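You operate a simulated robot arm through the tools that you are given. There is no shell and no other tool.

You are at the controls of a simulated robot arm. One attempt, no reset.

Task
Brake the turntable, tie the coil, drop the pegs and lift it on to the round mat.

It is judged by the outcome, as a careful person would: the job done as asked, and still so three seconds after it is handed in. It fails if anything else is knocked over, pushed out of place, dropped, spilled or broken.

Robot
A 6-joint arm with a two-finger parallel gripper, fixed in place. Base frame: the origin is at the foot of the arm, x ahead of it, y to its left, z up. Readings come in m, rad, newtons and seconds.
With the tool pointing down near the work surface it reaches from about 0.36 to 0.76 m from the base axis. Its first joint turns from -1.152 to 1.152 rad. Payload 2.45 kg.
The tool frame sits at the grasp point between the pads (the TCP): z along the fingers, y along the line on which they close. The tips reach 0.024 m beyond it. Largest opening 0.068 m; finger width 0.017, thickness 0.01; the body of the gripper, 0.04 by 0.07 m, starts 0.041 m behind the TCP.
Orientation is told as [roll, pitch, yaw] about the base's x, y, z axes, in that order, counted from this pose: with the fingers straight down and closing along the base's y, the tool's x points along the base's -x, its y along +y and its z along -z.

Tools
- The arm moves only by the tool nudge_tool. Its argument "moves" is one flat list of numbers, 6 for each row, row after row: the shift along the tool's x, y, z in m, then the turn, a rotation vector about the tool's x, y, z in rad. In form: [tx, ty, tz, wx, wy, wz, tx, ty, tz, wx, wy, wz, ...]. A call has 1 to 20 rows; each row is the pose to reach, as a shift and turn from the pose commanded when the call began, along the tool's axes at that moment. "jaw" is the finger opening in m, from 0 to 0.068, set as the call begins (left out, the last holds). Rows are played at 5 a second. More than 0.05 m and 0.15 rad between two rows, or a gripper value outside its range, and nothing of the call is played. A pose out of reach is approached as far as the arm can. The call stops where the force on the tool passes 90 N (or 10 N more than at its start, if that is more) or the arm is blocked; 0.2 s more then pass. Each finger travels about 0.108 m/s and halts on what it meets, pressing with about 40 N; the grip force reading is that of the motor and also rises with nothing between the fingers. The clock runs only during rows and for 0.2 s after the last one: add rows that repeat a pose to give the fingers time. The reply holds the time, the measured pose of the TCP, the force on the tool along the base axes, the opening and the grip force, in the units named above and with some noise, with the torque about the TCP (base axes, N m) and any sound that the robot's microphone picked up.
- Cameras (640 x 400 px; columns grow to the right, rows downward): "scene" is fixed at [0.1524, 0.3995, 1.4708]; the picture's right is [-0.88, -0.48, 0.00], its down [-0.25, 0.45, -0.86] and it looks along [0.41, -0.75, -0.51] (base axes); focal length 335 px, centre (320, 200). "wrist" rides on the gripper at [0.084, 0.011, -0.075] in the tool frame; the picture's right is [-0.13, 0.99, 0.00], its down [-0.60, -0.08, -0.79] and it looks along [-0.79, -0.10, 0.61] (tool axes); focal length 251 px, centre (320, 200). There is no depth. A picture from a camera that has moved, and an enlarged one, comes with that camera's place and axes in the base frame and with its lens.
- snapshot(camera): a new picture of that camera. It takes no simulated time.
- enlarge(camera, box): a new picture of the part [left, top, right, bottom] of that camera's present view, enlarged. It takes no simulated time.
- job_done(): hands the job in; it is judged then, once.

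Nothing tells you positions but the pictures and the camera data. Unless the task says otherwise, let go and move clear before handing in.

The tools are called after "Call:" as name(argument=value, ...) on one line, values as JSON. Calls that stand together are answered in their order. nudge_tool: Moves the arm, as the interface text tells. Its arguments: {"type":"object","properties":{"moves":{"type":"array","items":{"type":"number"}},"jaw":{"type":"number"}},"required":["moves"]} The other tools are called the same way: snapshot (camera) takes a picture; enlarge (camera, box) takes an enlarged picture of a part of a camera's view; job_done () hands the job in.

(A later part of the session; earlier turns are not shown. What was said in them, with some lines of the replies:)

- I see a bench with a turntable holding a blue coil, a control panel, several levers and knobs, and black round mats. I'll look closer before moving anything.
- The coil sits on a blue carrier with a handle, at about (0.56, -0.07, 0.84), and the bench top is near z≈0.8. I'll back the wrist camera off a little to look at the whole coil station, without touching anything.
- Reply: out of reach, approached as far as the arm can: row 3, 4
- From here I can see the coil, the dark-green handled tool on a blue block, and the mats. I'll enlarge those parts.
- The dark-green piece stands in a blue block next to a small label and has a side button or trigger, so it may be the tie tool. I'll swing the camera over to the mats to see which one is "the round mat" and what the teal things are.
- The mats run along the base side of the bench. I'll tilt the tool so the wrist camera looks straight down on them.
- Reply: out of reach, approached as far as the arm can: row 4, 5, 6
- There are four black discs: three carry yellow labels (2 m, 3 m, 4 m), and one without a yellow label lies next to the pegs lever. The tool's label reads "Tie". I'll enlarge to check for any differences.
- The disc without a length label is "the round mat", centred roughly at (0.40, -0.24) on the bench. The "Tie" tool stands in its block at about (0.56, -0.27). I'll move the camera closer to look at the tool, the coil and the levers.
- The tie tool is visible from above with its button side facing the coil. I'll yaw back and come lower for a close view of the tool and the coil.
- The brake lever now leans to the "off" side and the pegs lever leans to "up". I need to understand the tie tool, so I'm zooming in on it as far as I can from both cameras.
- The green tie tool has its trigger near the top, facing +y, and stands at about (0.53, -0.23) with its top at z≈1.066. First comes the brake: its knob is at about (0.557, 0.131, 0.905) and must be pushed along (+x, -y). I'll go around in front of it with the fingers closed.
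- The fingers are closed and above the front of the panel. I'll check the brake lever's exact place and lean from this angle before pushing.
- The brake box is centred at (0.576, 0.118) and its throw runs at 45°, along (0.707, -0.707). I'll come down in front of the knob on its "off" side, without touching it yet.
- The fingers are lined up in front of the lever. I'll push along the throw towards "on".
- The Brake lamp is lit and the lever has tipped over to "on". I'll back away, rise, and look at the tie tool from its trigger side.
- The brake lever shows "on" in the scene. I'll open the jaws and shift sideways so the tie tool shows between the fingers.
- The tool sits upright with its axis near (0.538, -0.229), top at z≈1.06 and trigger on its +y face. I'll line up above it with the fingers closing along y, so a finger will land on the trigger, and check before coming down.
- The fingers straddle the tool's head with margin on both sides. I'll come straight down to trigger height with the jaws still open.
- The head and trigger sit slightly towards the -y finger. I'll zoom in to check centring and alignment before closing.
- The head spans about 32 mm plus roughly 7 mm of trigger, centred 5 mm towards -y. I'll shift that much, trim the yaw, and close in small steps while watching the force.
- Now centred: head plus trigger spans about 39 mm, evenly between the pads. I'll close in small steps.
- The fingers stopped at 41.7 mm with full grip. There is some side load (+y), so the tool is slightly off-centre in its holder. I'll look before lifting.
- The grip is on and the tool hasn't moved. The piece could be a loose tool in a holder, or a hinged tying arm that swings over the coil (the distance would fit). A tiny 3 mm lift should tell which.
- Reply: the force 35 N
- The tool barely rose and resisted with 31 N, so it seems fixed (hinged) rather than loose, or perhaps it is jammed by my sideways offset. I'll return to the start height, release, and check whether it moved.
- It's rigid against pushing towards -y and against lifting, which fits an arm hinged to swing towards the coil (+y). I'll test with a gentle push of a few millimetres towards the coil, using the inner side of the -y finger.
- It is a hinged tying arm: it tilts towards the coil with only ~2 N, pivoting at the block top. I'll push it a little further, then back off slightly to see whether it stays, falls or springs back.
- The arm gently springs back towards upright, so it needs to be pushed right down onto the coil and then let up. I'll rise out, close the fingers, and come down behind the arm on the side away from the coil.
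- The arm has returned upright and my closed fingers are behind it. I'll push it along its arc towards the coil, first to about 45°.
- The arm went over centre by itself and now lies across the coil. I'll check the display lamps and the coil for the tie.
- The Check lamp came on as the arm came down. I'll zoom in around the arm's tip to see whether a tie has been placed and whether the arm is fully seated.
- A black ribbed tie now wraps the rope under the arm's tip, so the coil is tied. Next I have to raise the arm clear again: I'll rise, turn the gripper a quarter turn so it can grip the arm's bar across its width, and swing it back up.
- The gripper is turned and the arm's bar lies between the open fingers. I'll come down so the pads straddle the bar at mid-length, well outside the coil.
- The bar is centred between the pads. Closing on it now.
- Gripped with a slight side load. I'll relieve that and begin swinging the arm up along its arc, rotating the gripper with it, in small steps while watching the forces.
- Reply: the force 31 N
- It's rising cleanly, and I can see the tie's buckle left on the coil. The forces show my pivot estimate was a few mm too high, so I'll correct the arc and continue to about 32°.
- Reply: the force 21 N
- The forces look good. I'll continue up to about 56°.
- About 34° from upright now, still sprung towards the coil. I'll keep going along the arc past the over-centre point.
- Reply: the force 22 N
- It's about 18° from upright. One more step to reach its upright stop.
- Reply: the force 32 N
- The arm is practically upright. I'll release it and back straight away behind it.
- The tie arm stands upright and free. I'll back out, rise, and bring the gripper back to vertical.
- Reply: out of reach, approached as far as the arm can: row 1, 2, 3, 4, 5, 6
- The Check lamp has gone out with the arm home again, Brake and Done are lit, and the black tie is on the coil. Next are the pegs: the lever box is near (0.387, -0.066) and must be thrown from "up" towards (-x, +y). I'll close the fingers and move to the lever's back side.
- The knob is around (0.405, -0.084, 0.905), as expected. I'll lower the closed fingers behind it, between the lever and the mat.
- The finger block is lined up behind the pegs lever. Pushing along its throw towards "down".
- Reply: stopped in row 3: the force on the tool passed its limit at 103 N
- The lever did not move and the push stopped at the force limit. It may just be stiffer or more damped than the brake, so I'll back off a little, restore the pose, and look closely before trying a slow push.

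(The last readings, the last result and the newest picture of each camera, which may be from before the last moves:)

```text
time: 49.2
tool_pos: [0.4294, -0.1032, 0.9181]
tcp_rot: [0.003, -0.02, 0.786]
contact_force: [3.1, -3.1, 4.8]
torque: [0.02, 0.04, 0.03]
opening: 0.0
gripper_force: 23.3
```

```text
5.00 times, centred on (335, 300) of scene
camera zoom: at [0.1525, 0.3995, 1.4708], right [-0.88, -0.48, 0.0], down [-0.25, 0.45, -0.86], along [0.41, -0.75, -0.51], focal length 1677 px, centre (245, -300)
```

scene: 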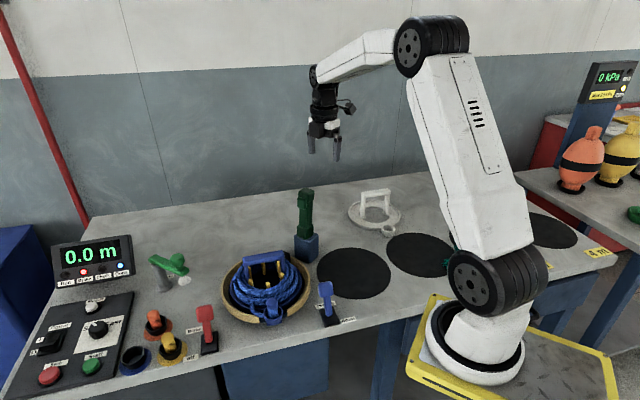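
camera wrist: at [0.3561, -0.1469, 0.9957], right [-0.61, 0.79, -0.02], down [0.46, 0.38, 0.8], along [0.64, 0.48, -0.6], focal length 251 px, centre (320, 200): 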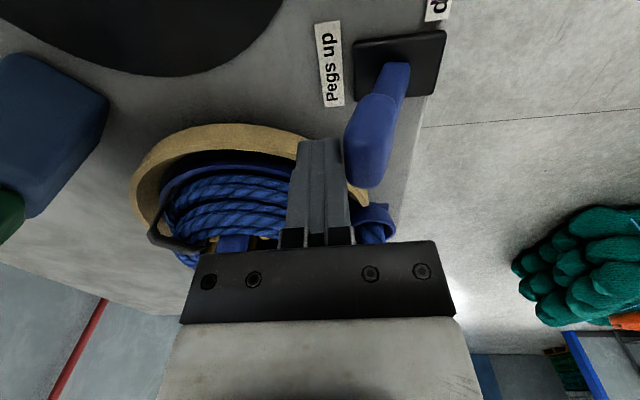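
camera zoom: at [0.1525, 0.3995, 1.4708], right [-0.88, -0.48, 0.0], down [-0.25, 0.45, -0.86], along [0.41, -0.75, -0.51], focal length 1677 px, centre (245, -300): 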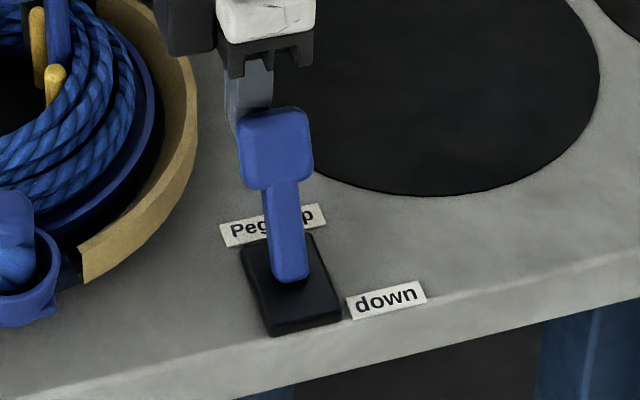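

The lever moved a few millimetres and pushes back with only ~7 N at rest, so the stop came from pushing too fast against a damped lever. I'll push slowly now, 2 mm per step.

Call:
nudge_tool(moves=[0, 0.002, 0.0005, -0.007, 0.007, 0, 0, 0.004, 0.001, -0.014, 0.014, 0, 0, 0.006, 0.001, -0.014, 0.014, 0, 0, 0.008, 0.001, -0.014, 0.014, 0, 0, 0.01, 0.001, -0.014, 0.014, 0, 0, 0.012, 0.001, -0.014, 0.014, 0, 0, 0.014, 0.001, -0.014, 0.014, 0, 0, 0.016, 0.001, -0.014, 0.014, 0, 0, 0.018, 0.001, -0.014, 0.014, 0, 0, 0.02, 0.001, -0.014, 0.014, 0])

Call:
enlarge(camera="scene", box=[300, 260, 370, 340])

Call:
enlarge(camera="wrist", box=[260, 20, 460, 220])

```text
time: 50.9
tool_pos: [0.4266, -0.0964, 0.92]
tcp_rot: [-0.003, -0.016, 0.784]
contact_force: [1.8, -3.4, 4.8]
torque: [-0.02, 0.1, 0.07]
opening: 0.0001
gripper_force: 23.7
stopped in row 8: the force on the tool passed its limit at 91 N (the readings are from after the stop); the commanded pose is now the measured one
```

```text
5.00 times, centred on (335, 300) of scene
camera zoom: at [0.1524, 0.3995, 1.4708], right [-0.88, -0.48, 0.0], down [-0.25, 0.45, -0.86], along [0.41, -0.75, -0.51], focal length 1677 px, centre (245, -300)
```

zoom: 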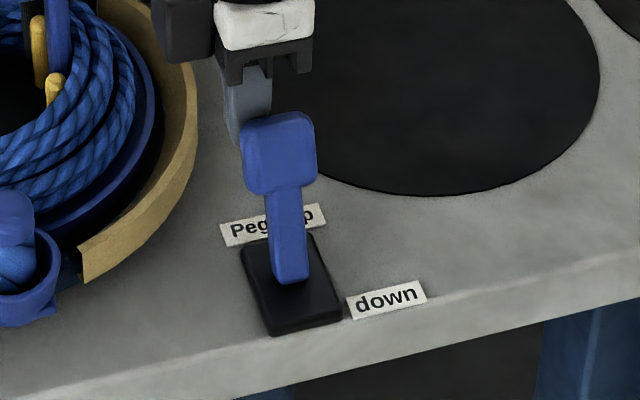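

```text
2.00 times, centred on (360, 120) of wrist
camera zoom: at [0.3587, -0.1471, 0.9952], right [-0.61, 0.79, 0.0], down [0.47, 0.36, 0.8], along [0.64, 0.49, -0.6], focal length 503 px, centre (240, 360)
```

zoom: 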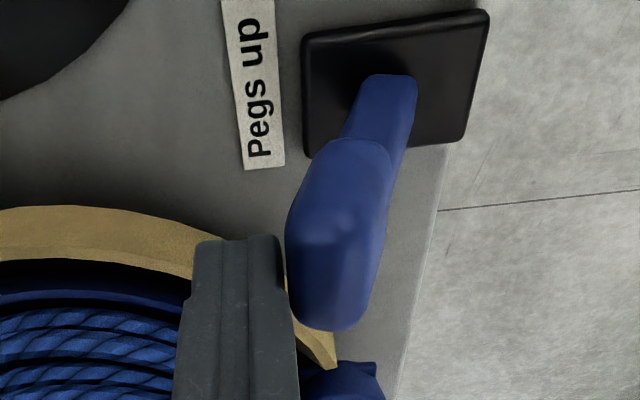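

The lever gives a few millimetres and then blocks. I need to know whether it is locked or just stiff, so I'll push 5 mm, hold, and read the steady force and position.

Call:
nudge_tool(moves=[0, 0.0025, 0, 0, 0, 0, 0, 0.005, 0, 0, 0, 0, 0, 0.005, 0, 0, 0, 0, 0, 0.005, 0, 0, 0, 0, 0, 0.005, 0, 0, 0, 0])

Call:
enlarge(camera="scene", box=[300, 250, 370, 340])

```text
time: 52.1
tool_pos: [0.4248, -0.0937, 0.9227]
tcp_rot: [-0.007, -0.018, 0.783]
contact_force: [6.6, -18.7, 40.0]
torque: [0.14, 0.46, 0.21]
opening: 0.0
gripper_force: 23.7
```

```text
4.44 times, centred on (335, 295) of scene
camera zoom: at [0.1521, 0.3991, 1.4709], right [-0.88, -0.48, 0.0], down [-0.25, 0.45, -0.86], along [0.41, -0.75, -0.51], focal length 1491 px, centre (253, -222)
```

zoom: 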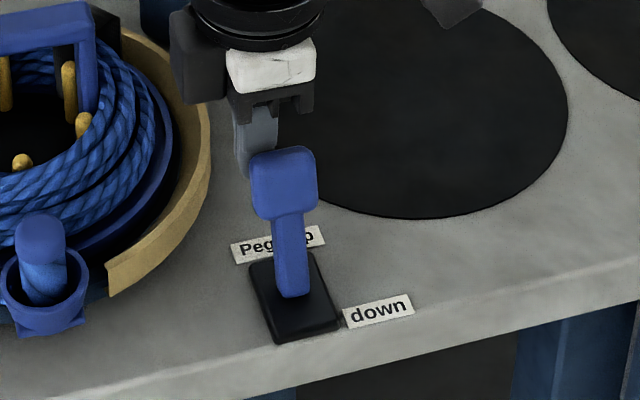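

The reaction is mostly upward (40 N up, 20 N back). That means my fingertips are riding on the knob's sloping top face rather than behind it, so I'm simply too high. I'll back off, go about 2.5 cm lower, and try again.

Call:
nudge_tool(moves=[0, -0.008, -0.002, 0, 0, 0, 0, -0.02, 0, 0, 0, 0, 0, -0.03, 0, -0.012, 0.012, 0, 0, -0.03, 0.012, -0.012, 0.012, 0, 0, -0.03, 0.024, -0.012, 0.012, 0, 0, -0.03, 0.024, -0.012, 0.012, 0])

Call:
enlarge(camera="wrist", box=[240, 20, 480, 240])

Call:
enlarge(camera="scene", box=[300, 250, 370, 340])

```text
time: 53.5
tool_pos: [0.4442, -0.1135, 0.8981]
tcp_rot: [0.015, -0.001, 0.784]
contact_force: [0.0, -0.3, 0.2]
torque: [0.03, 0.04, 0.0]
opening: 0.0001
gripper_force: 23.1
```

```text
1.82 times, centred on (360, 130) of wrist
camera zoom: at [0.3773, -0.1648, 0.972], right [-0.61, 0.79, 0.01], down [0.49, 0.36, 0.79], along [0.62, 0.49, -0.61], focal length 457 px, centre (247, 327)
```

zoom: 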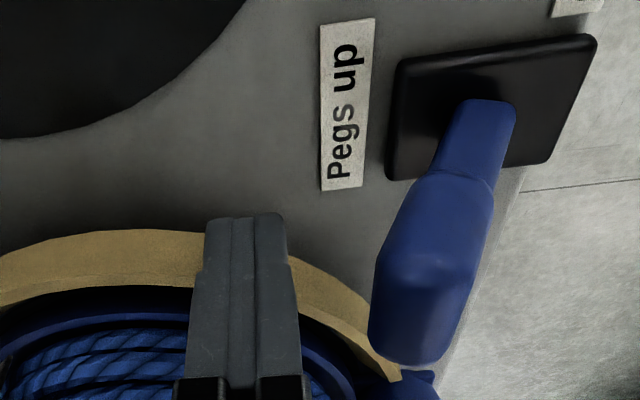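

```text
4.44 times, centred on (335, 295) of scene
camera zoom: at [0.1525, 0.3995, 1.4708], right [-0.88, -0.48, 0.0], down [-0.25, 0.45, -0.86], along [0.41, -0.75, -0.51], focal length 1491 px, centre (253, -222)
```

zoom: 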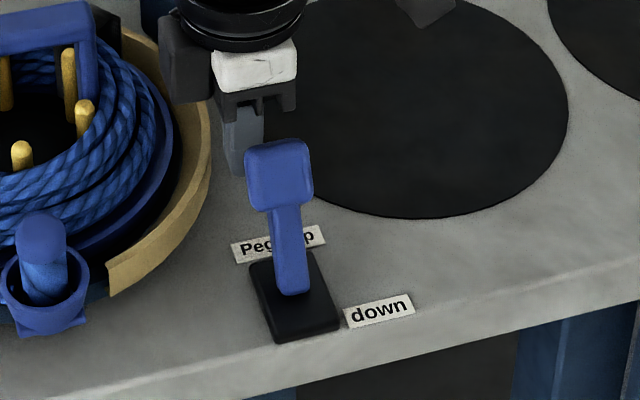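

The lever is back in place. The reaction pointed straight down the lever's axis: my flat horizontal push was jamming by friction instead of letting the knob rise along its arc. I'll push again while following the arc upward.

Call:
nudge_tool(moves=[0.005, 0.008, 0, 0.0106, 0.0106, 0, 0.005, 0.014, 0, 0.0106, 0.0106, 0, 0.005, 0.018, -0.002, 0.0106, 0.0106, 0, 0.005, 0.022, -0.004, 0.0106, 0.0106, 0, 0.005, 0.026, -0.0065, 0.0106, 0.0106, 0, 0.005, 0.03, -0.0085, 0.0106, 0.0106, 0, 0.005, 0.034, -0.01, 0.0106, 0.0106, 0, 0.005, 0.034, -0.01, 0.0106, 0.0106, 0])

Call:
enlarge(camera="scene", box=[300, 250, 370, 340])

Call:
enlarge(camera="wrist", box=[240, 20, 480, 240])

```text
time: 55.3
tool_pos: [0.4164, -0.0925, 0.9073]
tcp_rot: [0.002, 0.008, 0.783]
contact_force: [0.2, -0.6, -0.1]
torque: [-0.02, 0.0, -0.01]
opening: 0.0001
gripper_force: 23.5
```

```text
4.44 times, centred on (335, 295) of scene
camera zoom: at [0.1525, 0.3995, 1.4708], right [-0.88, -0.48, 0.0], down [-0.25, 0.45, -0.86], along [0.41, -0.75, -0.51], focal length 1491 px, centre (253, -222)
```

zoom: 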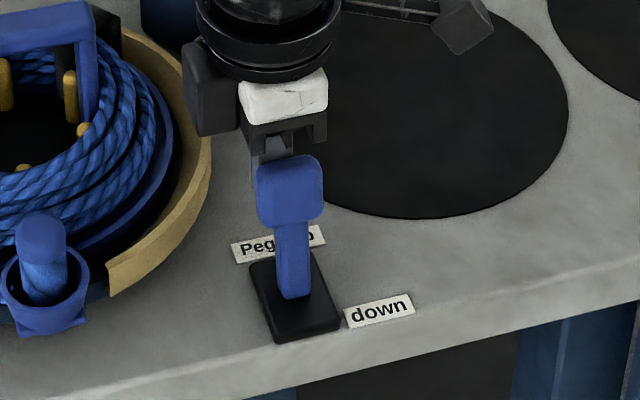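

```text
1.82 times, centred on (360, 130) of wrist
camera zoom: at [0.3492, -0.1426, 0.9832], right [-0.61, 0.79, 0.0], down [0.49, 0.37, 0.79], along [0.62, 0.48, -0.62], focal length 457 px, centre (247, 327)
```

zoom: 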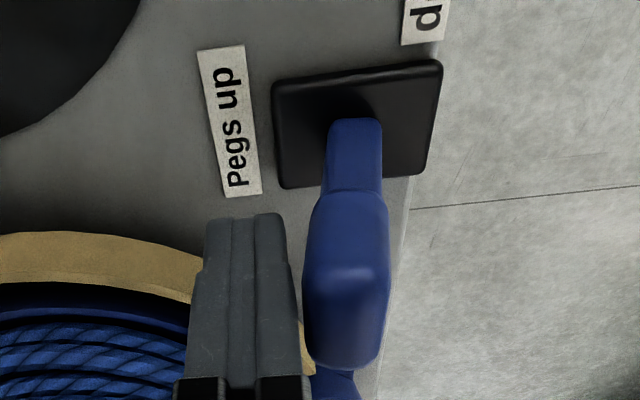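

Now the lever is moving and the pegs have started to sink. I'll continue along the arc to the end.

Call:
nudge_tool(moves=[0, 0.005, -0.001, 0, 0, 0, 0, 0.01, -0.002, 0, 0, 0, 0, 0.015, -0.002, 0, 0, 0, 0, 0.02, -0.002, 0, 0, 0, 0, 0.025, -0.002, 0, 0, 0, 0, 0.03, -0.001, 0, 0, 0, 0, 0.035, 0.001, 0, 0, 0, 0, 0.04, 0.002, 0, 0, 0, 0, 0.04, 0.002, 0, 0, 0])

Call:
enlarge(camera="scene", box=[220, 240, 380, 340])

Call:
enlarge(camera="wrist", box=[240, 20, 480, 240])

```text
time: 57.3
tool_pos: [0.3912, -0.067, 0.9075]
tcp_rot: [-0.007, 0.001, 0.782]
contact_force: [8.1, -50.4, 15.2]
torque: [-1.13, -0.06, 0.31]
opening: 0.0
gripper_force: 24.0
```

```text
4.00 times, centred on (300, 290) of scene
camera zoom: at [0.1525, 0.3982, 1.4711], right [-0.88, -0.48, 0.0], down [-0.25, 0.45, -0.86], along [0.41, -0.75, -0.51], focal length 1342 px, centre (400, -160)
```

zoom: 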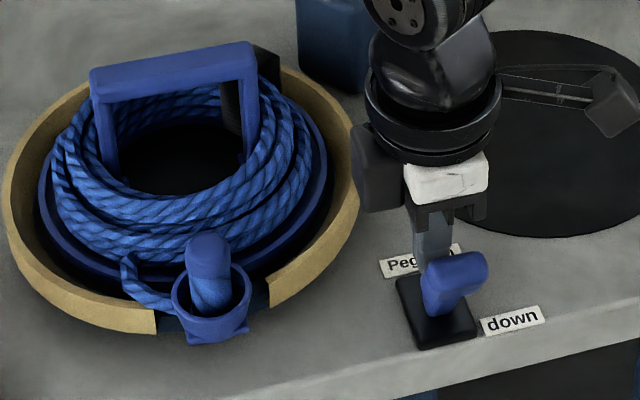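

```text
1.82 times, centred on (360, 130) of wrist
camera zoom: at [0.3237, -0.1163, 0.9817], right [-0.61, 0.79, -0.01], down [0.48, 0.38, 0.79], along [0.63, 0.48, -0.61], focal length 457 px, centre (247, 327)
```

zoom: 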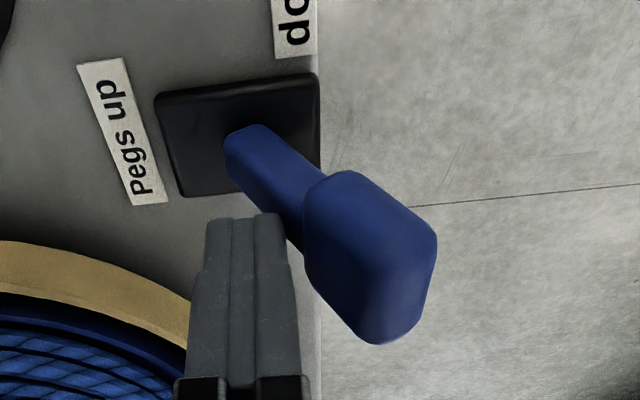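

The lever is over at "down" and the pegs have disappeared below the coil. I'll back off, rise, and confirm it stays.

Call:
nudge_tool(moves=[0, -0.015, 0, 0, 0, 0, 0, -0.035, 0, 0, 0, 0, 0, -0.035, -0.04, 0, 0, 0, 0, -0.035, -0.085, 0, 0, 0, 0, -0.035, -0.13, 0, 0, 0, 0, -0.035, -0.175, 0, 0, 0, 0, -0.035, -0.21, 0, 0, 0, 0, -0.035, -0.21, 0, 0, 0])

Call:
snapshot(camera="scene")

Call:
enlarge(camera="scene", box=[220, 230, 360, 340])

Call:
snapshot(camera="wrist")

```text
time: 59.1
tool_pos: [0.4139, -0.088, 1.1163]
tcp_rot: [0.001, 0.007, 0.784]
contact_force: [0.2, 0.5, 0.1]
torque: [-0.03, 0.02, 0.0]
opening: 0.0001
gripper_force: 23.9
```

```text
taken
```

scene: 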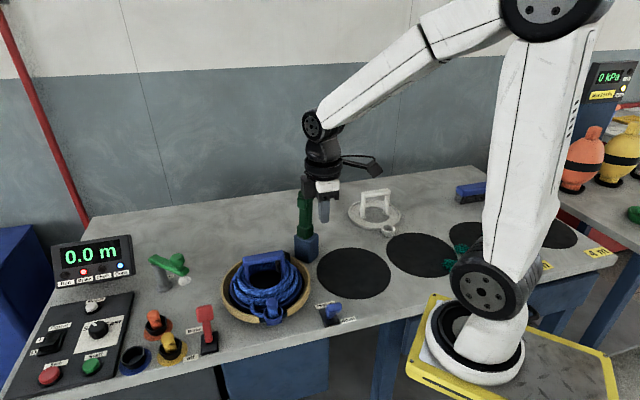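

```text
3.64 times, centred on (290, 285) of scene
camera zoom: at [0.1524, 0.3995, 1.4708], right [-0.88, -0.48, 0.0], down [-0.25, 0.45, -0.86], along [0.41, -0.75, -0.51], focal length 1220 px, centre (429, -109)
```

zoom: 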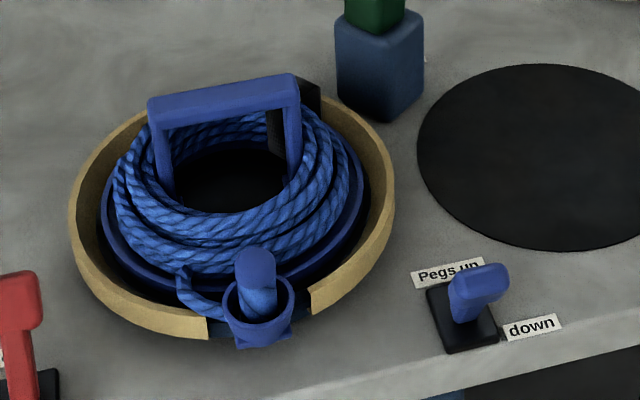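

```text
taken
camera wrist: at [0.3475, -0.1377, 1.1915], right [-0.61, 0.79, 0.0], down [0.49, 0.37, 0.79], along [0.62, 0.48, -0.62], focal length 251 px, centre (320, 200)
```

wrist: 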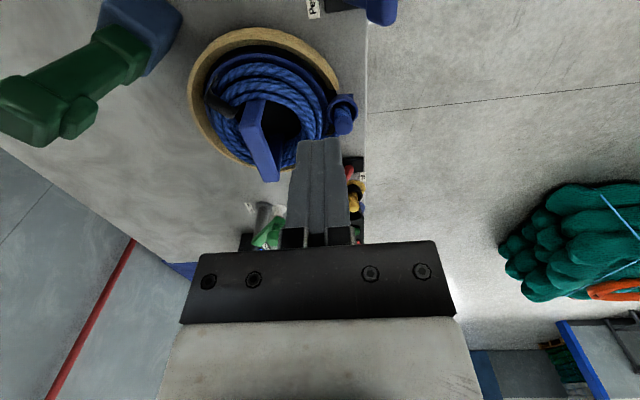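

Pegs are down and the lever stays. Now the handle: I'll zoom in to locate the bar precisely for gripping, and the mat for placing.

Call:
enlarge(camera="wrist", box=[170, 10, 370, 200])

Call:
enlarge(camera="scene", box=[235, 240, 305, 300])

```text
2.11 times, centred on (270, 105) of wrist
camera zoom: at [0.3475, -0.1377, 1.1915], right [-0.61, 0.79, 0.0], down [0.49, 0.37, 0.79], along [0.62, 0.48, -0.62], focal length 529 px, centre (425, 400)
```

zoom: 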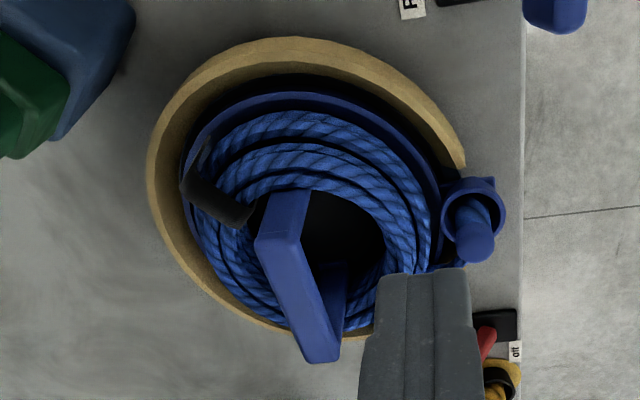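

```text
6.67 times, centred on (270, 270) of scene
camera zoom: at [0.1524, 0.3995, 1.4708], right [-0.88, -0.48, 0.0], down [-0.25, 0.45, -0.86], along [0.41, -0.75, -0.51], focal length 2236 px, centre (653, -267)
```

zoom: 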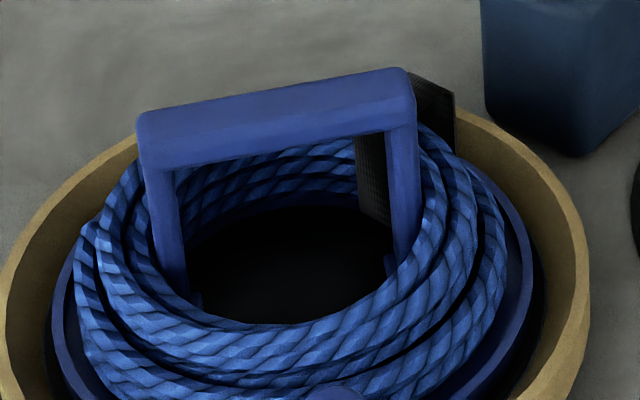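

The bar's top centre is at (0.559, -0.067, 0.958), lying at about 0.745 rad, and the black tie is clearly on the coil. I'll open the jaws and move above the bar with the fingers closing across it.

Call:
nudge_tool(moves=[-0.0294, -0.0219, 0.01, 0, 0, 0.01, -0.0588, -0.0438, 0.02, 0, 0, 0.02, -0.0882, -0.0657, 0.03, 0, 0, 0.03, -0.1176, -0.0876, 0.04, 0, 0, 0.04, -0.1176, -0.0876, 0.05, 0, 0, 0.04, -0.1176, -0.0876, 0.05, 0, 0, 0.04], jaw=0.068)

Call:
snapshot(camera="wrist")

Call:
enlarge(camera="scene", box=[210, 180, 330, 300])

```text
time: 60.5
tool_pos: [0.5593, -0.0671, 1.0644]
tcp_rot: [0.003, 0.008, 0.743]
contact_force: [0.6, -0.2, 0.3]
torque: [0.02, 0.0, 0.01]
opening: 0.0679
gripper_force: 0.0
```

```text
taken
camera wrist: at [0.4905, -0.1147, 1.1397], right [-0.58, 0.82, 0.0], down [0.5, 0.35, 0.79], along [0.64, 0.45, -0.62], focal length 251 px, centre (320, 200)
```

wrist: 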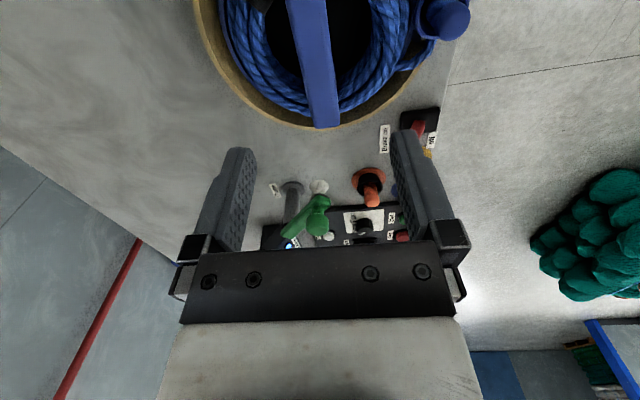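

```text
3.33 times, centred on (270, 240) of scene
camera zoom: at [0.1525, 0.3995, 1.4708], right [-0.88, -0.48, 0.0], down [-0.25, 0.45, -0.86], along [0.41, -0.75, -0.51], focal length 1118 px, centre (487, 67)
```

zoom: 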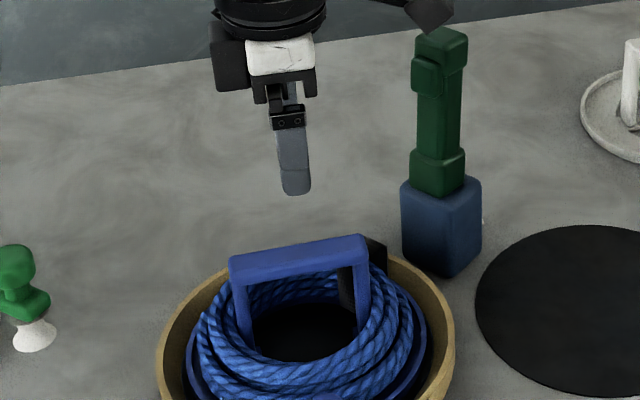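

The bar runs straight between the open fingers. I'll level the tool and descend to straddle the bar.

Call:
nudge_tool(moves=[0, -0.001, 0.03, 0.0076, -0.0039, 0, 0, -0.001, 0.06, 0.0076, -0.0039, 0, 0, -0.001, 0.09, 0.0076, -0.0039, 0, 0, -0.001, 0.1175, 0.0076, -0.0039, 0, 0, -0.001, 0.1175, 0.0076, -0.0039, 0])

Call:
snapshot(camera="wrist")

Call:
enlarge(camera="scene", box=[210, 200, 330, 320])

```text
time: 61.7
tool_pos: [0.5568, -0.069, 0.9469]
tcp_rot: [-0.007, 0.006, 0.744]
contact_force: [0.5, -0.3, -0.3]
torque: [-0.03, -0.01, 0.03]
opening: 0.0681
gripper_force: 0.1
```

```text
taken
camera wrist: at [0.4881, -0.1155, 1.021], right [-0.58, 0.82, -0.01], down [0.5, 0.36, 0.79], along [0.65, 0.45, -0.61], focal length 251 px, centre (320, 200)
```

wrist: 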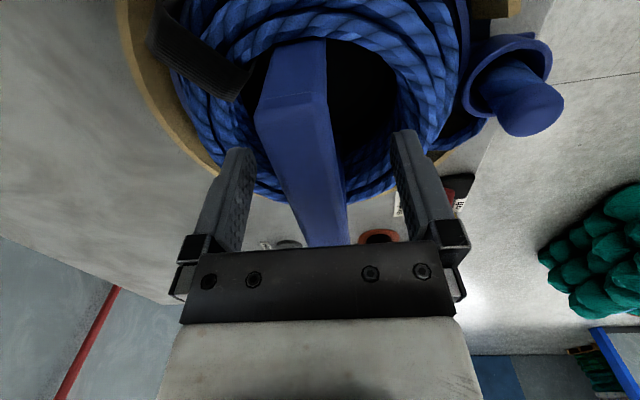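

```text
3.33 times, centred on (270, 260) of scene
camera zoom: at [0.1525, 0.3995, 1.4708], right [-0.88, -0.48, 0.0], down [-0.25, 0.45, -0.86], along [0.41, -0.75, -0.51], focal length 1118 px, centre (487, 0)
```

zoom: 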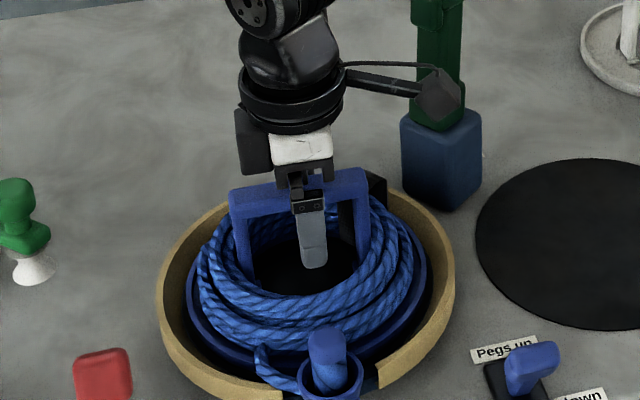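

The fingers straddle the bar at its middle. I'll nudge 2.5 mm to centre and close.

Call:
nudge_tool(moves=[0, -0.0025, 0, 0, 0, 0, 0, -0.0025, 0, 0, 0, 0], jaw=0.04)

Call:
nudge_tool(moves=[0, 0, 0, 0, 0, 0, 0, 0, 0, 0, 0, 0, 0, 0, 0, 0, 0, 0], jaw=0.01)

```text
time: 62.3
tool_pos: [0.5596, -0.0705, 0.9461]
tcp_rot: [-0.004, 0.006, 0.745]
contact_force: [0.5, -0.3, -0.3]
torque: [-0.01, 0.03, 0.0]
opening: 0.0399
gripper_force: 0.0
```

```text
time: 63.1
tool_pos: [0.559, -0.0716, 0.9465]
tcp_rot: [-0.006, 0.006, 0.743]
contact_force: [-1.3, 0.2, 1.2]
torque: [0.0, 0.17, 0.26]
opening: 0.0233
gripper_force: 39.6
```

The bar is held at 23 mm with almost no side load. I'll lift gently by 15 mm first and check the load and that the tray stays put.

Call:
nudge_tool(moves=[0, 0, -0.005, 0, 0, 0, 0, 0, -0.01, 0, 0, 0, 0, 0, -0.015, 0, 0, 0, 0, 0, -0.015, 0, 0, 0])

Call:
enlarge(camera="scene", box=[210, 220, 330, 330])

```text
time: 64.1
tool_pos: [0.5598, -0.0706, 0.9606]
tcp_rot: [-0.005, 0.006, 0.744]
contact_force: [-0.3, 0.3, -4.4]
torque: [-0.05, -0.01, -0.02]
opening: 0.0234
gripper_force: 39.2
```

```text
3.64 times, centred on (270, 275) of scene
camera zoom: at [0.1525, 0.3995, 1.4708], right [-0.88, -0.48, 0.0], down [-0.25, 0.45, -0.86], along [0.41, -0.75, -0.51], focal length 1220 px, centre (502, -73)
```

zoom: 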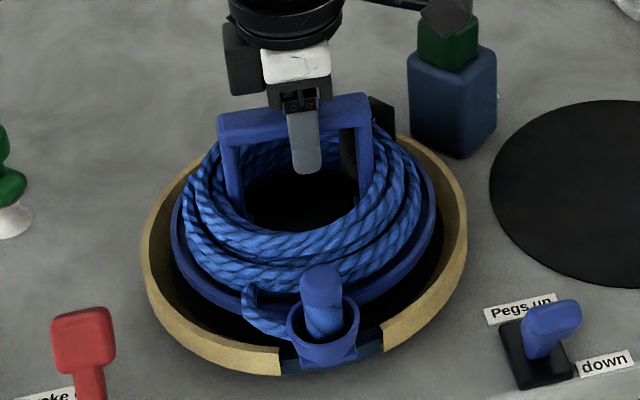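

The carrier with the coil comes up cleanly, weighing about 4.4 N. I'll lift it well clear, then carry it round the tie post in an arc to above the round mat.

Call:
nudge_tool(moves=[0, 0, -0.025, 0, 0, 0, 0, 0, -0.05, 0, 0, 0, 0, 0, -0.075, 0, 0, 0, 0, 0, -0.1, 0, 0, 0, 0, 0, -0.12, 0, 0, 0, 0, 0, -0.12, 0, 0, 0])

Call:
snapshot(camera="scene")

```text
time: 65.5
tool_pos: [0.5584, -0.0685, 1.082]
tcp_rot: [-0.005, 0.005, 0.743]
contact_force: [-0.6, 0.4, -3.4]
torque: [-0.04, 0.01, -0.02]
opening: 0.0232
gripper_force: 39.1
```

```text
taken
```

scene: 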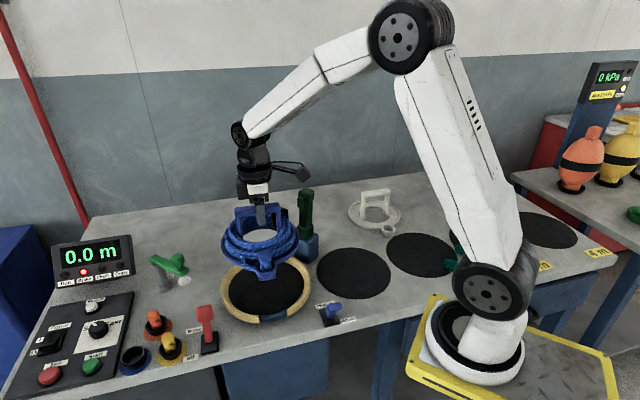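

The coil is off the turntable, held level. Now I'll carry it around to hover over the mat.

Call:
nudge_tool(moves=[0.0231, 0.0133, 0, 0, 0, 0, 0.0462, 0.0265, 0, 0, 0, 0, 0.0693, 0.0398, 0, 0, 0, 0, 0.0923, 0.053, 0, 0, 0, 0, 0.1154, 0.0663, 0, 0, 0, 0, 0.138, 0.05, 0, 0, 0, 0, 0.161, 0.0335, 0, 0, 0, 0, 0.184, 0.017, 0, 0, 0, 0, 0.207, 0.0005, 0, 0, 0, 0, 0.2288, -0.0156, 0, 0, 0, 0, 0.2288, -0.0156, 0, 0, 0, 0])

Call:
snapshot(camera="scene")

Call:
snapshot(camera="wrist")

Call:
enlarge(camera="scene", box=[260, 160, 440, 320])

```text
time: 67.9
tool_pos: [0.4022, -0.2347, 1.0834]
tcp_rot: [-0.005, 0.007, 0.744]
contact_force: [-0.7, -0.6, -3.4]
torque: [-0.06, -0.06, 0.0]
opening: 0.0233
gripper_force: 39.3
```

```text
taken
```

scene: 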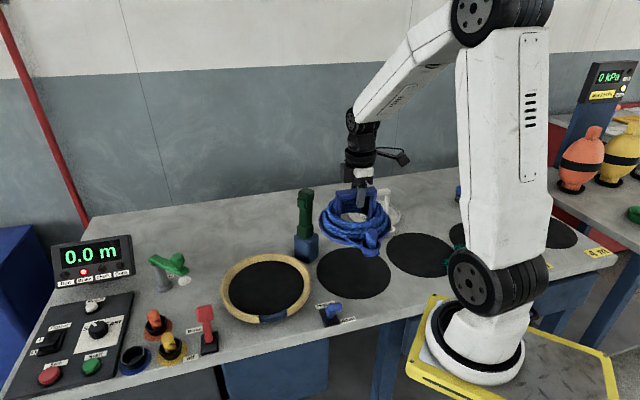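

```text
taken
camera wrist: at [0.3331, -0.2817, 1.1585], right [-0.58, 0.82, -0.01], down [0.5, 0.36, 0.79], along [0.65, 0.45, -0.61], focal length 251 px, centre (320, 200)
```

wrist: 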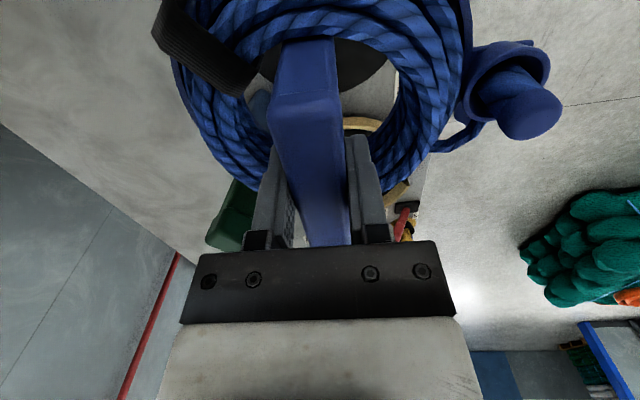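

```text
2.50 times, centred on (350, 240) of scene
camera zoom: at [0.1525, 0.3995, 1.4708], right [-0.88, -0.48, 0.0], down [-0.25, 0.45, -0.86], along [0.41, -0.75, -0.51], focal length 838 px, centre (245, 100)
```

zoom: 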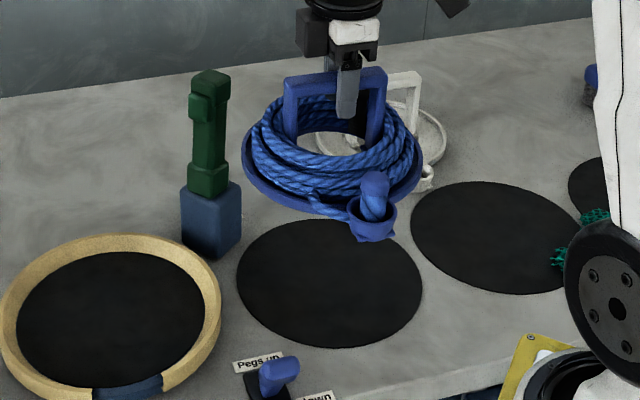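

Hovering with the carrier centred to within a few mm; the mat centre works out at (0.399, -0.239). I'll shift those last millimetres and lower towards the mat.

Call:
nudge_tool(moves=[0.0051, -0.0014, 0.01, 0, 0, 0, 0.0051, -0.0014, 0.03, 0, 0, 0, 0.0051, -0.0014, 0.05, 0, 0, 0, 0.0051, -0.0014, 0.07, 0, 0, 0, 0.0051, -0.0014, 0.09, 0, 0, 0, 0.0051, -0.0014, 0.11, 0, 0, 0, 0.0051, -0.0014, 0.12, 0, 0, 0, 0.0051, -0.0014, 0.12, 0, 0, 0])

Call:
enlarge(camera="scene", box=[270, 190, 430, 330])

```text
time: 69.7
tool_pos: [0.4, -0.2422, 0.9607]
tcp_rot: [-0.006, 0.004, 0.744]
contact_force: [-0.3, 0.5, -3.7]
torque: [-0.06, -0.05, -0.02]
opening: 0.0233
gripper_force: 39.6
```

```text
2.86 times, centred on (350, 260) of scene
camera zoom: at [0.1525, 0.3995, 1.4708], right [-0.88, -0.48, 0.0], down [-0.25, 0.45, -0.86], along [0.41, -0.75, -0.51], focal length 958 px, centre (234, 29)
```

zoom: 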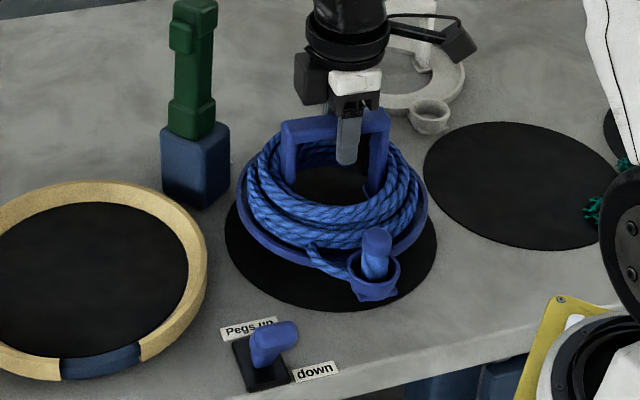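

The carrier is centred over the mat and still slightly above it. I'll lower in small steps, watching the weight come off.

Call:
nudge_tool(moves=[0, 0, 0.004, 0, 0, 0, 0, 0, 0.008, 0, 0, 0, 0, 0, 0.012, 0, 0, 0, 0, 0, 0.016, 0, 0, 0, 0, 0, 0.016, 0, 0, 0])

Call:
nudge_tool(moves=[0, 0, 0.003, 0, 0, 0, 0, 0, 0.006, 0, 0, 0, 0, 0, 0.006, 0, 0, 0])

```text
time: 70.9
tool_pos: [0.3984, -0.2403, 0.9467]
tcp_rot: [-0.007, 0.005, 0.742]
contact_force: [0.6, 0.0, -4.2]
torque: [-0.06, -0.02, 0.0]
opening: 0.0234
gripper_force: 40.1
```

```text
time: 71.7
tool_pos: [0.3986, -0.2413, 0.9409]
tcp_rot: [-0.004, 0.006, 0.744]
contact_force: [-0.1, 0.0, -3.4]
torque: [-0.05, 0.0, -0.01]
opening: 0.0231
gripper_force: 39.3
```

Still carrying the full weight at 0.941, so I'll continue down in small steps.

Call:
nudge_tool(moves=[0, 0, 0.003, 0, 0, 0, 0, 0, 0.006, 0, 0, 0, 0, 0, 0.006, 0, 0, 0])

Call:
enlarge(camera="scene", box=[290, 220, 410, 320])

```text
time: 72.5
tool_pos: [0.3988, -0.241, 0.9357]
tcp_rot: [-0.005, 0.005, 0.743]
contact_force: [0.2, -0.8, -4.1]
torque: [-0.05, -0.03, 0.0]
opening: 0.0232
gripper_force: 39.7
```

```text
4.00 times, centred on (350, 270) of scene
camera zoom: at [0.1525, 0.3995, 1.4708], right [-0.88, -0.48, 0.0], down [-0.25, 0.45, -0.86], along [0.41, -0.75, -0.51], focal length 1342 px, centre (200, -80)
```

zoom: 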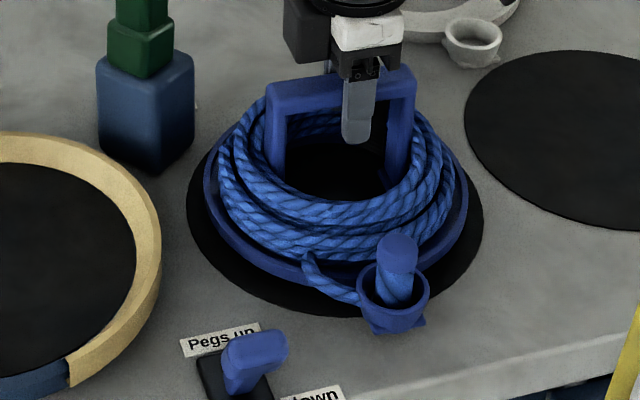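

Nearly down. Continuing.

Call:
nudge_tool(moves=[0, 0, 0.003, 0, 0, 0, 0, 0, 0.006, 0, 0, 0, 0, 0, 0.006, 0, 0, 0])

Call:
nudge_tool(moves=[0, 0, 0.002, 0, 0, 0, 0, 0, 0.004, 0, 0, 0, 0, 0, 0.004, 0, 0, 0])

```text
time: 73.3
tool_pos: [0.3988, -0.2412, 0.9283]
tcp_rot: [-0.006, 0.006, 0.742]
contact_force: [-0.5, -0.7, -3.5]
torque: [-0.02, -0.02, 0.0]
opening: 0.0234
gripper_force: 40.5
```

```text
time: 74.1
tool_pos: [0.3987, -0.2417, 0.9258]
tcp_rot: [-0.006, 0.005, 0.743]
contact_force: [-0.5, 0.2, -4.4]
torque: [-0.05, -0.01, -0.01]
opening: 0.0232
gripper_force: 39.5
```

Call:
nudge_tool(moves=[0, 0, 0.002, 0, 0, 0, 0, 0, 0.004, 0, 0, 0, 0, 0, 0.004, 0, 0, 0])

Call:
enlarge(camera="scene", box=[300, 240, 400, 310])

```text
time: 74.9
tool_pos: [0.4001, -0.2427, 0.923]
tcp_rot: [-0.01, 0.006, 0.744]
contact_force: [-5.2, 6.3, 48.7]
torque: [-0.11, -0.13, -0.02]
opening: 0.0235
gripper_force: 39.5
```

```text
5.71 times, centred on (350, 275) of scene
camera zoom: at [0.1516, 0.4001, 1.4707], right [-0.88, -0.48, 0.0], down [-0.25, 0.45, -0.86], along [0.41, -0.75, -0.51], focal length 1917 px, centre (149, -229)
```

zoom: 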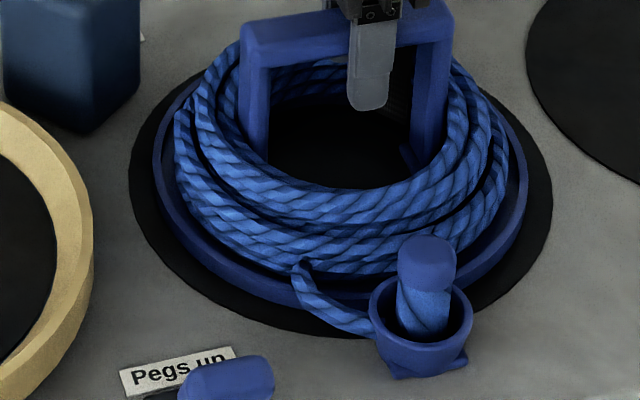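

It's resting on the mat, though I'm now pressing with about 49 N. I'll ease up 3 mm to take the pressure off before letting go.

Call:
nudge_tool(moves=[0, 0, -0.002, 0, 0, 0, 0, 0, -0.003, 0, 0, 0, 0, 0, -0.003, 0, 0, 0])

```text
time: 75.7
tool_pos: [0.3992, -0.2419, 0.9236]
tcp_rot: [-0.005, 0.007, 0.742]
contact_force: [3.1, -3.8, 8.7]
torque: [0.12, -0.71, -0.26]
opening: 0.0234
gripper_force: 39.6
```

It is lightly resting now. Opening the jaws.

Call:
nudge_tool(moves=[0, 0, -0.0005, 0, 0, 0, 0, 0, -0.0005, 0, 0, 0], jaw=0.03)

Call:
nudge_tool(moves=[0, 0, 0, 0, 0, 0, 0, 0, 0, 0, 0, 0, 0, 0, 0, 0, 0, 0], jaw=0.062)

Call:
snapshot(camera="wrist")

Call:
enlarge(camera="scene", box=[280, 200, 420, 320])

```text
time: 76.3
tool_pos: [0.3998, -0.2421, 0.9234]
tcp_rot: [-0.006, 0.005, 0.742]
contact_force: [0.1, 0.2, 0.5]
torque: [0.02, 0.01, -0.02]
opening: 0.0299
gripper_force: 0.1
```

```text
time: 77.1
tool_pos: [0.4, -0.2422, 0.9245]
tcp_rot: [-0.004, 0.005, 0.743]
contact_force: [-0.4, 0.2, 0.0]
torque: [0.01, 0.01, -0.04]
opening: 0.0621
gripper_force: 0.1
```

```text
taken
camera wrist: at [0.3307, -0.289, 0.9996], right [-0.58, 0.82, -0.01], down [0.5, 0.36, 0.79], along [0.65, 0.45, -0.61], focal length 251 px, centre (320, 200)
```

wrist: 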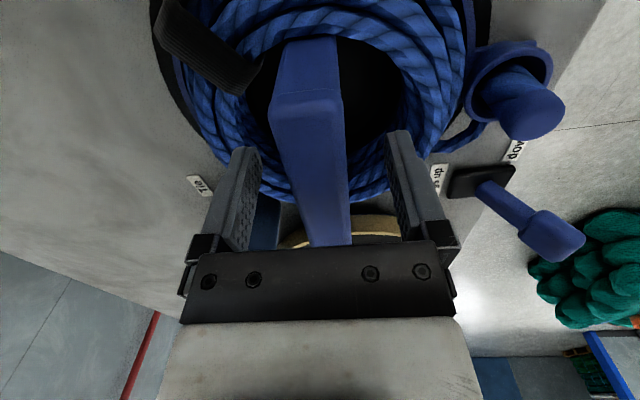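

```text
3.33 times, centred on (350, 260) of scene
camera zoom: at [0.1524, 0.3995, 1.4708], right [-0.88, -0.48, 0.0], down [-0.25, 0.45, -0.86], along [0.41, -0.75, -0.51], focal length 1118 px, centre (220, 0)
```

zoom: 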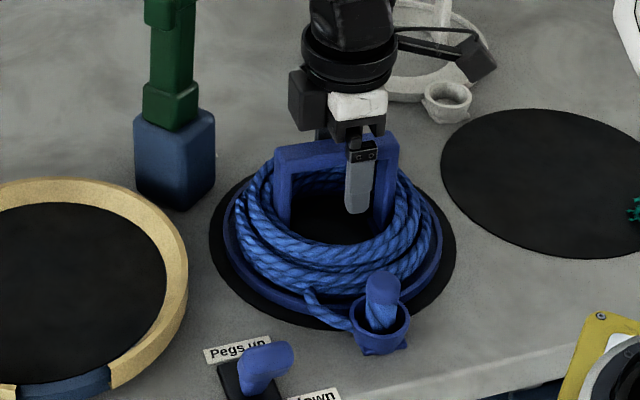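

Released; the carrier is sitting flat on the mat. I'll rise straight up and clear of everything.

Call:
nudge_tool(moves=[0, 0, -0.02, 0, 0, 0, 0, 0, -0.05, 0, 0, 0, 0, 0, -0.09, 0, 0, 0, 0, 0, -0.13, 0, 0, 0, 0, 0, -0.17, 0, 0, 0, 0, 0, -0.21, 0, 0, 0, 0, 0, -0.25, 0, 0, 0, 0, 0, -0.25, 0, 0, 0])

Call:
snapshot(camera="scene")

Call:
enlarge(camera="scene", box=[200, 210, 440, 340])

Call:
snapshot(camera="wrist")

Call:
enlarge(camera="scene", box=[20, 220, 220, 390])

```text
time: 78.9
tool_pos: [0.3988, -0.2401, 1.1758]
tcp_rot: [-0.005, 0.006, 0.743]
contact_force: [-1.4, -0.2, -0.4]
torque: [0.01, -0.01, -0.01]
opening: 0.0621
gripper_force: 0.1
```

```text
taken
```

scene: 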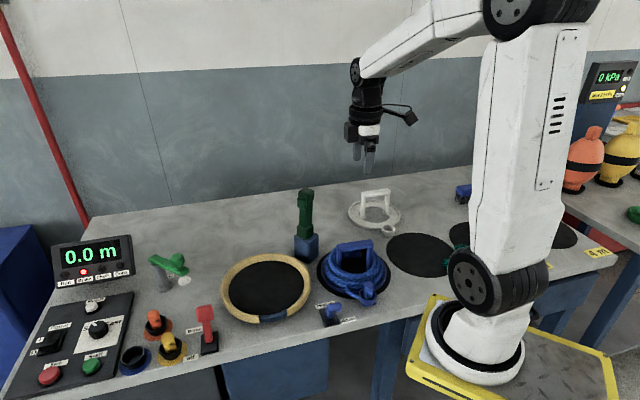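

```text
2.67 times, centred on (320, 275) of scene
camera zoom: at [0.1524, 0.3995, 1.4708], right [-0.88, -0.48, 0.0], down [-0.25, 0.45, -0.86], along [0.41, -0.75, -0.51], focal length 894 px, centre (320, 0)
```

zoom: 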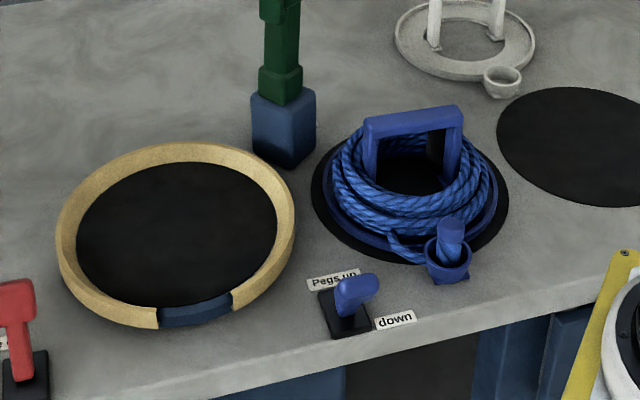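

```text
taken
camera wrist: at [0.3301, -0.2864, 1.2509], right [-0.58, 0.82, -0.01], down [0.5, 0.36, 0.79], along [0.65, 0.45, -0.61], focal length 251 px, centre (320, 200)
```

wrist: 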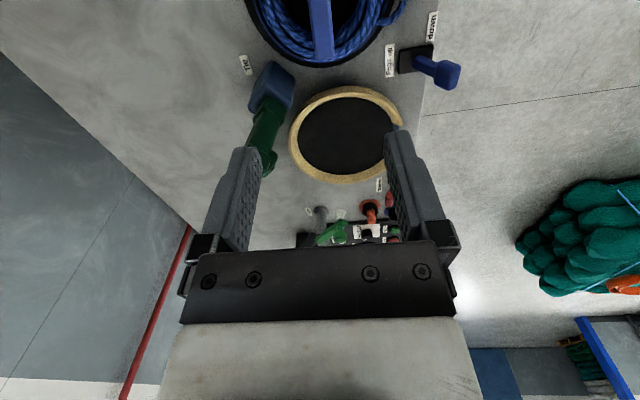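

```text
2.35 times, centred on (120, 305) of scene
camera zoom: at [0.1524, 0.3995, 1.4708], right [-0.88, -0.48, 0.0], down [-0.25, 0.45, -0.86], along [0.41, -0.75, -0.51], focal length 789 px, centre (791, -47)
```

zoom: 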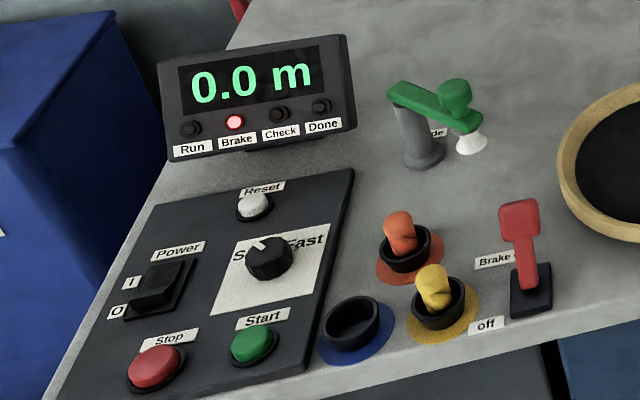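

Everything is in place:
- **Brake:** the lever is on and its lamp is lit.
- **Tie:** the strap is on the coil, the tie arm is back upright and Check is out.
- **Pegs:** the lever is down and the pegs are dropped.
- **Coil:** it sits flat and centred on the unlabelled round mat, with the gripper well clear above.

Nothing else has moved, so I'm handing it in.

Call:
job_done()

```text
The job is handed in.
```

I braked the turntable, tied the coil, dropped the pegs and lifted the coil on its carrier onto the round mat. I then handed the job in; no verdict came back.

- **Brake:** the lever is at "on" and the Brake lamp is lit.
- **Tie:** the tying arm swung down, left a black strap on the coil, and is back upright. The Check lamp came on while the arm was down and went out once it was up.
- **Pegs:** the lever is at "down" and the pegs have retracted. My first two pushes on this lever jammed and tripped the force limit, peaking at 103 N. Pushing along the lever's arc then moved it normally, and I saw no damage.
- **Coil:** it sits centred on the mat. I pressed down with about 49 N when setting it down, then eased off before letting go. The gripper is clear above.

There are four round black mats on the bench. Three are labelled 2 m, 3 m and 4 m, so I took "the round mat" to be the unlabelled one beside the turntable. The carrier's small cup extends slightly past the mat's edge.

In the final pictures nothing else had been moved or knocked over.
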